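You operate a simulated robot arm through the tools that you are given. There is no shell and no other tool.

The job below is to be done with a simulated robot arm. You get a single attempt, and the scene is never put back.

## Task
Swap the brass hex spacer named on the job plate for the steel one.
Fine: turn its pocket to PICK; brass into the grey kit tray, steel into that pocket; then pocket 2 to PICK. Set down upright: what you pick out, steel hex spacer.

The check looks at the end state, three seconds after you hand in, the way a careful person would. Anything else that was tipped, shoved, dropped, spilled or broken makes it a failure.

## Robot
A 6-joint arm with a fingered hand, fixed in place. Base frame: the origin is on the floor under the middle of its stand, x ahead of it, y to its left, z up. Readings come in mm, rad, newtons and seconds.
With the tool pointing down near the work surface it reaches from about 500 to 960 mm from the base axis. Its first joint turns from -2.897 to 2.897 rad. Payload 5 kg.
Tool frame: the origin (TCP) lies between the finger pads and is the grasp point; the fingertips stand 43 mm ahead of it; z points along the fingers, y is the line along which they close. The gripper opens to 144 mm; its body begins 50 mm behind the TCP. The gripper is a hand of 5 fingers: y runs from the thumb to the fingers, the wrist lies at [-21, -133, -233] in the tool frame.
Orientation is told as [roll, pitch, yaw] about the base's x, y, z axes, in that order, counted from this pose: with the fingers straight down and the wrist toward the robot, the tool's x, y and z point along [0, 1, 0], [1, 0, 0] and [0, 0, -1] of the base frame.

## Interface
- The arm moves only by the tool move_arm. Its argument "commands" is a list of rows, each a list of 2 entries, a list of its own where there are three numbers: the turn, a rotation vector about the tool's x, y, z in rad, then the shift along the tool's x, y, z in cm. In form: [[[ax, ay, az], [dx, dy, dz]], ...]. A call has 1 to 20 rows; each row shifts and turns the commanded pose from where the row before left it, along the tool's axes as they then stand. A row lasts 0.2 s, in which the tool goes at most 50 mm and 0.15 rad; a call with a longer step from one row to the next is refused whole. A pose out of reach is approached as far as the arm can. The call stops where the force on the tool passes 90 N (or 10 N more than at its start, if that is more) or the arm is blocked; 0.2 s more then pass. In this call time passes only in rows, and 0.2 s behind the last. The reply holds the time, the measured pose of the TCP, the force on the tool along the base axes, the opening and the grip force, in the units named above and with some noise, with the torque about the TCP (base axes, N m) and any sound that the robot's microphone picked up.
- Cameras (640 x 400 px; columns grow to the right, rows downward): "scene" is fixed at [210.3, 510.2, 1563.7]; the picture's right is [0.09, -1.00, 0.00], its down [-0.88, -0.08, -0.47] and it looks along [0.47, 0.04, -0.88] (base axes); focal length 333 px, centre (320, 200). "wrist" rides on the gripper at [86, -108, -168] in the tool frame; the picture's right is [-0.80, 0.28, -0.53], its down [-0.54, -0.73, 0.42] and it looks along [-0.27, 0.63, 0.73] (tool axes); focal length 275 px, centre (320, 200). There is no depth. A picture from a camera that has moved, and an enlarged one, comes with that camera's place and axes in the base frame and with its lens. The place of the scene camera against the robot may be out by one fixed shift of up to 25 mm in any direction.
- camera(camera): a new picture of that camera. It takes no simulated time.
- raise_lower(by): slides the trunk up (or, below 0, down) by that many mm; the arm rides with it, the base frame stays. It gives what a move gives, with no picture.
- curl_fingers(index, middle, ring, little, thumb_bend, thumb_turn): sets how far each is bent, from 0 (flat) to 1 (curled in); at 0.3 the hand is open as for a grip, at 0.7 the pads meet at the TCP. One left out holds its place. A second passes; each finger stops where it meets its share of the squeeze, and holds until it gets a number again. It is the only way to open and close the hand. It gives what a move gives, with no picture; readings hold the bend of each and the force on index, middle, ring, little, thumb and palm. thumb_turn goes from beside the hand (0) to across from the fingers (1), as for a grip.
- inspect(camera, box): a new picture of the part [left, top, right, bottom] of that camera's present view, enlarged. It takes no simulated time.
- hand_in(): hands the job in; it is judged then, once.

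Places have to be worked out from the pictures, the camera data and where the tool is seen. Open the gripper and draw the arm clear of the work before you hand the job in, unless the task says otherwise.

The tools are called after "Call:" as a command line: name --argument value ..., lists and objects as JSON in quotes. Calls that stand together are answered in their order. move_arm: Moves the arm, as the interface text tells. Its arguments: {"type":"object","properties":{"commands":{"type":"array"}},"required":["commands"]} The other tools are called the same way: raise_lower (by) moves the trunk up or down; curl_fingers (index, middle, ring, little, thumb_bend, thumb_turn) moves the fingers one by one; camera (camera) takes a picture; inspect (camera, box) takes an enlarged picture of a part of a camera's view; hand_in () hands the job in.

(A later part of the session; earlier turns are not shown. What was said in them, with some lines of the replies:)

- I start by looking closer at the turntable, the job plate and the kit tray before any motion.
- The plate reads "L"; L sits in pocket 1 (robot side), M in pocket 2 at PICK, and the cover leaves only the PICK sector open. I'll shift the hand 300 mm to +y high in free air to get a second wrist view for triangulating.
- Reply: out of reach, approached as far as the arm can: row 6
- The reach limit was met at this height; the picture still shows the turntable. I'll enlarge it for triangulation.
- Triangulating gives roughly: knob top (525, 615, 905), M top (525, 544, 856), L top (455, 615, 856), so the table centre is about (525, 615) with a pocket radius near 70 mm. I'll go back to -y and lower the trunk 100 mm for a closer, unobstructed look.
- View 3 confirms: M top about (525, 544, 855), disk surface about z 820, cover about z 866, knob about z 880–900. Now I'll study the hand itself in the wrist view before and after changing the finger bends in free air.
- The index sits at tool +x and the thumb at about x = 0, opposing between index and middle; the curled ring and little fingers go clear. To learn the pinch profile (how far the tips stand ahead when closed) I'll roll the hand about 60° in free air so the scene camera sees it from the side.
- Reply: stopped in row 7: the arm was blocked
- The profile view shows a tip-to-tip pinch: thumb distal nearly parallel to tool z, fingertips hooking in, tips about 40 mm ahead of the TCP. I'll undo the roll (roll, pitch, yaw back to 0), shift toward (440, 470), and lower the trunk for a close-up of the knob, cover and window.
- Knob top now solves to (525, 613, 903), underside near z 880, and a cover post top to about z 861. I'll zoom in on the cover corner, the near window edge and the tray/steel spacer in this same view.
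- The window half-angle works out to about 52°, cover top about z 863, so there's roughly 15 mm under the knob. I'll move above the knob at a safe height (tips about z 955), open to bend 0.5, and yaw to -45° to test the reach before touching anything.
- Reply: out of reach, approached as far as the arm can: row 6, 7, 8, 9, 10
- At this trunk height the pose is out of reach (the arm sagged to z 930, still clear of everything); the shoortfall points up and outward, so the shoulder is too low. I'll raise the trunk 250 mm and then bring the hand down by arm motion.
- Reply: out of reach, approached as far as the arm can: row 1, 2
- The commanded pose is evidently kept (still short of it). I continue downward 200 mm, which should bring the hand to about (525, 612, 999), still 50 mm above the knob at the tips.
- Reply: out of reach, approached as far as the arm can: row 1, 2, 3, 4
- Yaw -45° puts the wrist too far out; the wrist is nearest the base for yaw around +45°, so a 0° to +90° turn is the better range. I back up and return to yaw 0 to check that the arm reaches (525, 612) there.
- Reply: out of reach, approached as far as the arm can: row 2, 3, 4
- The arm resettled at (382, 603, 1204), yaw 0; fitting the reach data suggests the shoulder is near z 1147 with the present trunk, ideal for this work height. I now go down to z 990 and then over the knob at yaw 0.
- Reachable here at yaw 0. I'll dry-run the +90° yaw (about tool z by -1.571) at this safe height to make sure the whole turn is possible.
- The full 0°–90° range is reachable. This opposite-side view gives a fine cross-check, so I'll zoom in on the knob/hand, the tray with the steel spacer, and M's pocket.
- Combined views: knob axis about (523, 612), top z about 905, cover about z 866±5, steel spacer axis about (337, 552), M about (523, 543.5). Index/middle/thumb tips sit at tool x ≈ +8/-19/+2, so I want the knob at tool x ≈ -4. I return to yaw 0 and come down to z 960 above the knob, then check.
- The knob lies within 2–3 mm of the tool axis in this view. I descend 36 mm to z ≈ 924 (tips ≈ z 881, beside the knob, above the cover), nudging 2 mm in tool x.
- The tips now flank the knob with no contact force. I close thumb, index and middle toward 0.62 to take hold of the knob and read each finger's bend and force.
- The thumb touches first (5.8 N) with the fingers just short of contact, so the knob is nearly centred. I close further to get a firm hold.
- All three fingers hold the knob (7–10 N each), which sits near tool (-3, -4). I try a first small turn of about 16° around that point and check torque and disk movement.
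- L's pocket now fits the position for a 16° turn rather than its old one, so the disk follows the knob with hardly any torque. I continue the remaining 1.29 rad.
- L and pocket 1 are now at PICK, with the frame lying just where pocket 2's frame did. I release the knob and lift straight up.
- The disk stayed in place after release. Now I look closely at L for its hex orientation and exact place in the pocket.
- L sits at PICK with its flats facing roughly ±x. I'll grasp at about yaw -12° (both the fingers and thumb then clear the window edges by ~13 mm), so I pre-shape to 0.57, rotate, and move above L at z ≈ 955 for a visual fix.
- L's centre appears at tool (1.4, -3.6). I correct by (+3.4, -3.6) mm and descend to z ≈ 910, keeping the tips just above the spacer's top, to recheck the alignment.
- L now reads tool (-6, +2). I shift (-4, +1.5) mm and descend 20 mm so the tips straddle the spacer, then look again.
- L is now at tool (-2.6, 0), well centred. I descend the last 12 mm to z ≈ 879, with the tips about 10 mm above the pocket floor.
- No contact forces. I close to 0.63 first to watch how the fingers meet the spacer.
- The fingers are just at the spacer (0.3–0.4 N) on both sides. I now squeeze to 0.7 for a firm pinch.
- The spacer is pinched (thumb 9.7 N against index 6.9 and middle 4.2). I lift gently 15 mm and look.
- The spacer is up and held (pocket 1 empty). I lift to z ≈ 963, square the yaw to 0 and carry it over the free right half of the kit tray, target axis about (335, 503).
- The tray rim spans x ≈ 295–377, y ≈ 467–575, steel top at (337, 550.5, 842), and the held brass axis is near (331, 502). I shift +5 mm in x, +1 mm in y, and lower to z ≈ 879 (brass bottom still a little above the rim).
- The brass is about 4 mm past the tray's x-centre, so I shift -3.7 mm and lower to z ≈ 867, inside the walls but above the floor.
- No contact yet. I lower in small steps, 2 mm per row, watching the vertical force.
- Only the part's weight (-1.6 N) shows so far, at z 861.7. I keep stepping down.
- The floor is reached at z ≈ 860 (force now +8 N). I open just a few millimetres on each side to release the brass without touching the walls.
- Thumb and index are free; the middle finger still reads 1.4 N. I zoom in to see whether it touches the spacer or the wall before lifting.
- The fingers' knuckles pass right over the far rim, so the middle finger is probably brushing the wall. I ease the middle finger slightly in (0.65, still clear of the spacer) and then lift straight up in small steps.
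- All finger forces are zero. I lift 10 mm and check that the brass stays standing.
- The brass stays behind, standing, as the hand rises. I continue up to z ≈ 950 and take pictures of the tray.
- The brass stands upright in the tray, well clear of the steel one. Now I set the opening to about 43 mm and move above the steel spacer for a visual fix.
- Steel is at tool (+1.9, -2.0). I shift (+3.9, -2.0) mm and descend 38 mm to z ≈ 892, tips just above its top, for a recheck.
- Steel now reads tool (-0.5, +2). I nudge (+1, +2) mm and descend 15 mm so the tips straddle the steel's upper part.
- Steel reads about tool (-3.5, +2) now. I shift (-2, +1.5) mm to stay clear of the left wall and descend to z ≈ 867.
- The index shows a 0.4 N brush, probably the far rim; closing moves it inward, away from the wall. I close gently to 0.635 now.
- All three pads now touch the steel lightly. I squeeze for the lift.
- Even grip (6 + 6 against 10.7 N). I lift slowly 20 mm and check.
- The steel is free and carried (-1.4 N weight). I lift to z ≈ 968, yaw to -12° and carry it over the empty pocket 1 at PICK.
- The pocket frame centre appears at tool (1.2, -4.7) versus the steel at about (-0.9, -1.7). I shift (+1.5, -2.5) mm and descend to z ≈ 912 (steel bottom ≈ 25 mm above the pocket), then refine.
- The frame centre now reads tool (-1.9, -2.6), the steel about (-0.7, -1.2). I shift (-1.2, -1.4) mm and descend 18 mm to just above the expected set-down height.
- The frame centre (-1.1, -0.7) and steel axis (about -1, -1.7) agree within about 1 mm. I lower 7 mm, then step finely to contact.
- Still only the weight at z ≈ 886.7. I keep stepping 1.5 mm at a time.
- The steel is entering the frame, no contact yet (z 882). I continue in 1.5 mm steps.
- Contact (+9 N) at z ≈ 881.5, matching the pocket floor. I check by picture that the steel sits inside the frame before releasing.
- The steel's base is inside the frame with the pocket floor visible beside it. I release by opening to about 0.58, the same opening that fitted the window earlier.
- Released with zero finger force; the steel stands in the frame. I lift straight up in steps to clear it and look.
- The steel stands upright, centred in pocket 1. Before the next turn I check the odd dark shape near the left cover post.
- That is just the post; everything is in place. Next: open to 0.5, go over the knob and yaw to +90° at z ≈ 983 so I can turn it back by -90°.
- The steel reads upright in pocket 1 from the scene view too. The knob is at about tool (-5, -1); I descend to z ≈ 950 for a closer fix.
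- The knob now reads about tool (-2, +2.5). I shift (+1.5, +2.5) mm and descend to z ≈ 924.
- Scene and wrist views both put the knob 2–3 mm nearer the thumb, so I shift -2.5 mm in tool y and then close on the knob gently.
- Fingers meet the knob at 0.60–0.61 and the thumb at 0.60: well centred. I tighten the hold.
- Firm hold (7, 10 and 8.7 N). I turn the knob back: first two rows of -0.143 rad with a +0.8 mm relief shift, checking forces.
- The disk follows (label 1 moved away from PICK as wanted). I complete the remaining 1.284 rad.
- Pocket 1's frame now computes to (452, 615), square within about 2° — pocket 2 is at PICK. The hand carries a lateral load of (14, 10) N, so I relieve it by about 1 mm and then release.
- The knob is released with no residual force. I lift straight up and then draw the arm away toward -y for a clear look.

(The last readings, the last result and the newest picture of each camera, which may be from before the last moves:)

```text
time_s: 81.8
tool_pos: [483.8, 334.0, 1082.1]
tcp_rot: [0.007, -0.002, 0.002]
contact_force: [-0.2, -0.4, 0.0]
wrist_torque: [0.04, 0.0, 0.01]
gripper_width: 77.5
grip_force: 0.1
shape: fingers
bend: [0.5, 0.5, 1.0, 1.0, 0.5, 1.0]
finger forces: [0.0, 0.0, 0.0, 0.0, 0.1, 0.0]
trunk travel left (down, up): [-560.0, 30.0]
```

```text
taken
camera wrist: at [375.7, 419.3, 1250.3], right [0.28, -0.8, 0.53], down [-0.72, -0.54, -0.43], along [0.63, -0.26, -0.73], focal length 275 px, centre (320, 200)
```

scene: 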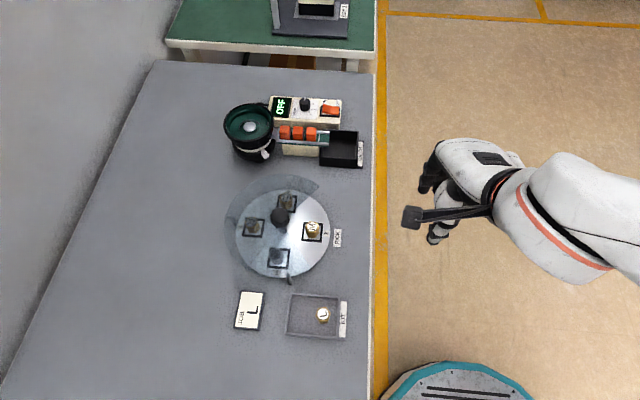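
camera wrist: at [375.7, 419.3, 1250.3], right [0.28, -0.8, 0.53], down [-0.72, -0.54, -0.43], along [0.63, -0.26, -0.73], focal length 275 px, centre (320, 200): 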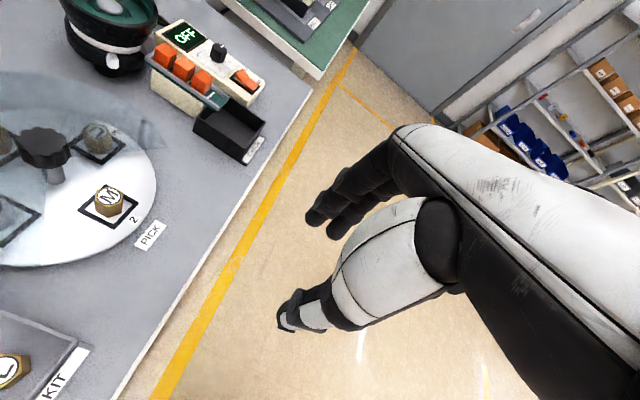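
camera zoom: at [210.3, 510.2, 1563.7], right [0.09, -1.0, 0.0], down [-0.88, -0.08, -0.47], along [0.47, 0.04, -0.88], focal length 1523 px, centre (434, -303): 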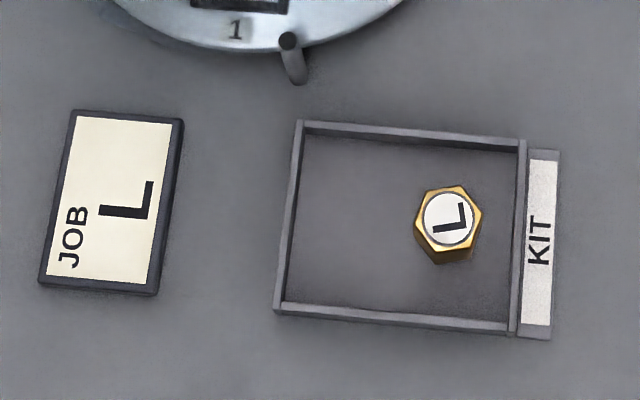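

Pocket 2 with M is back at PICK exactly as at the start, and the tray, plate and feeder are unmoved. I take one last close look at the steel spacer and brass before opening the hand.

Call:
inspect --camera "scene" --box '[262, 238, 302, 278]'

Call:
inspect --camera "scene" --box '[295, 205, 345, 255]'

Call:
curl_fingers --index 0.3 --middle 0.3 --ring 0.3 --little 0.3 --thumb_bend 0.3

```text
10.00 times, centred on (282, 258) of scene
camera zoom: at [210.3, 510.2, 1563.7], right [0.09, -1.0, 0.0], down [-0.88, -0.08, -0.47], along [0.47, 0.04, -0.88], focal length 3332 px, centre (700, -380)
```

zoom: 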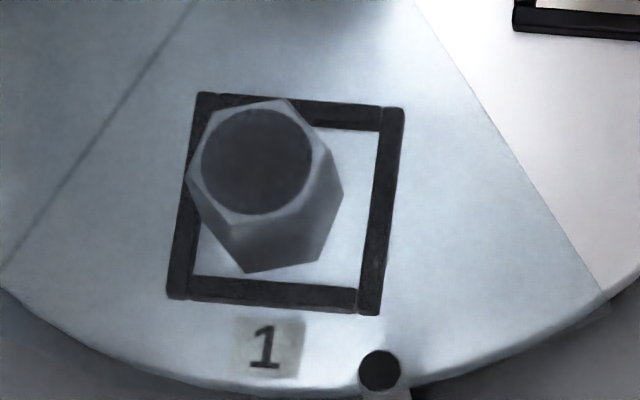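

```text
8.00 times, centred on (320, 230) of scene
camera zoom: at [210.3, 510.2, 1563.7], right [0.09, -1.0, 0.0], down [-0.88, -0.08, -0.47], along [0.47, 0.04, -0.88], focal length 2666 px, centre (320, -40)
```

zoom: 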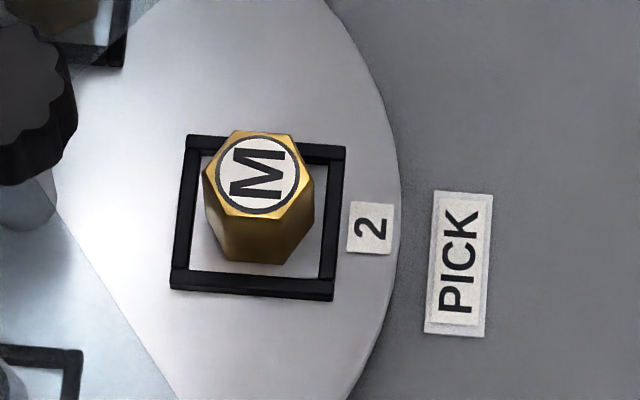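

```text
time_s: 82.8
tool_pos: [483.2, 335.6, 1080.9]
tcp_rot: [0.007, -0.002, 0.0]
contact_force: [-0.5, 0.3, 0.3]
wrist_torque: [0.04, -0.01, -0.02]
gripper_width: 149.2
grip_force: 0.1
shape: fingers
bend: [0.3, 0.3, 0.3, 0.3, 0.3, 0.98]
finger forces: [0.0, 0.0, 0.0, 0.0, 0.1, 0.0]
trunk travel left (down, up): [-560.0, 30.0]
```

Both look right; the steel appears upright inside its frame, though a bit to one side. To be sure it sits flat I move the hand 120 mm back toward +y (high, z ≈ 1080) for a second view of pocket 1.

Call:
move_arm --commands '[[[0, 0, 0], [4, -1, 0]], [[0, 0, 0], [4, -1, 0]], [[0, 0, 0], [4, -1, 0]]]'

Call:
camera --camera "wrist"

Call:
inspect --camera "wrist" --box '[80, 200, 200, 320]'

```text
time_s: 83.5
tool_pos: [451.9, 455.1, 1079.3]
tcp_rot: [0.006, 0.0, -0.001]
contact_force: [-0.5, 0.0, 0.1]
wrist_torque: [-0.02, 0.04, 0.06]
gripper_width: 149.2
grip_force: 0.1
shape: fingers
bend: [0.3, 0.3, 0.3, 0.3, 0.3, 0.97]
finger forces: [0.1, 0.0, 0.1, 0.0, 0.0, 0.1]
trunk travel left (down, up): [-560.0, 30.0]
```

```text
taken
camera wrist: at [345.6, 540.4, 1248.9], right [0.28, -0.8, 0.53], down [-0.72, -0.54, -0.43], along [0.63, -0.26, -0.73], focal length 275 px, centre (320, 200)
```

wrist: 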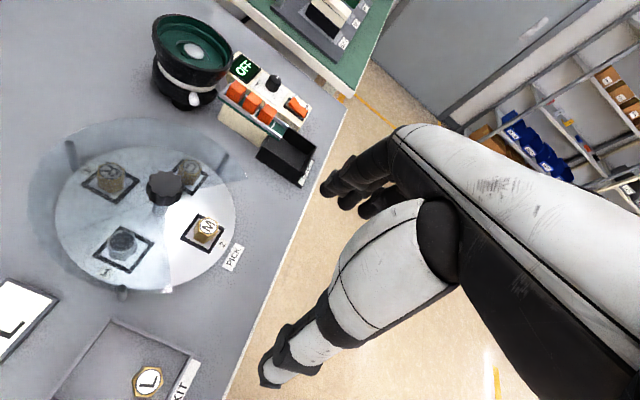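

```text
3.33 times, centred on (140, 260) of wrist
camera zoom: at [345.6, 540.4, 1248.9], right [0.28, -0.8, 0.53], down [-0.72, -0.54, -0.43], along [0.63, -0.26, -0.73], focal length 918 px, centre (920, 0)
```

zoom: 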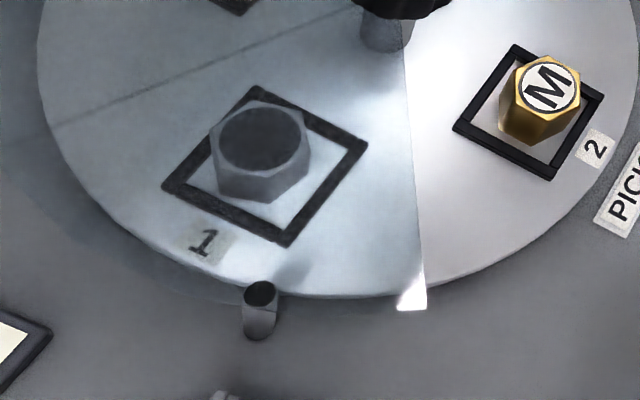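

The steel stands flat and upright inside pocket 1's frame, M is at PICK, and L is upright in the tray. I draw the arm back clear of the table before handing in.

Call:
move_arm --commands '[[[0, 0, 0], [-4, 1, -2]], [[0, 0, 0], [-4, 1, -2]], [[0, 0, 0], [-4, 1, -2]], [[0, 0, 0], [0, 0, 0]], [[0, 0, 0], [0, 0, 0]]]'

Call:
camera --camera "scene"

```text
time_s: 84.8
tool_pos: [479.1, 334.9, 1141.4]
tcp_rot: [0.008, 0.001, 0.003]
contact_force: [-0.4, 0.8, 0.4]
wrist_torque: [-0.03, 0.03, 0.04]
gripper_width: 149.2
grip_force: 0.1
shape: fingers
bend: [0.3, 0.3, 0.3, 0.3, 0.3, 0.98]
finger forces: [0.0, 0.1, 0.0, 0.0, 0.1, 0.0]
trunk travel left (down, up): [-560.0, 30.0]
```

```text
taken
```

scene: 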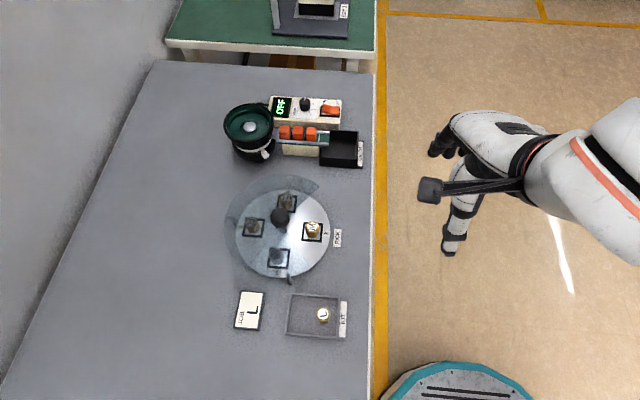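

The arm is clear, the hand is open and empty, and the scene shows the wanted end state: L in the grey tray, steel in pocket 1, pocket 2 at PICK. I hand the job in.

Call:
hand_in

```text
The job is handed in.
```

The swap is done and handed in; I haven't seen the result of the check.

- **Brass spacer:** the job plate read "L". I turned its pocket (pocket 1) to PICK, picked L out, and it now stands upright in the grey kit tray.
- **Steel spacer:** it stands upright in pocket 1. It sits up to about 5 mm off the pocket's centre, but inside the frame and flat, as two camera views showed.
- **Turntable:** pocket 2, holding M, is back at PICK, in the same position as at the start.

While I was setting L down, a finger pressed the tray wall lightly (about 1.4 N). In the closing pictures the tray, job plate, feeder and the other spacers were where they started. The hand is open and the arm is clear of the table.
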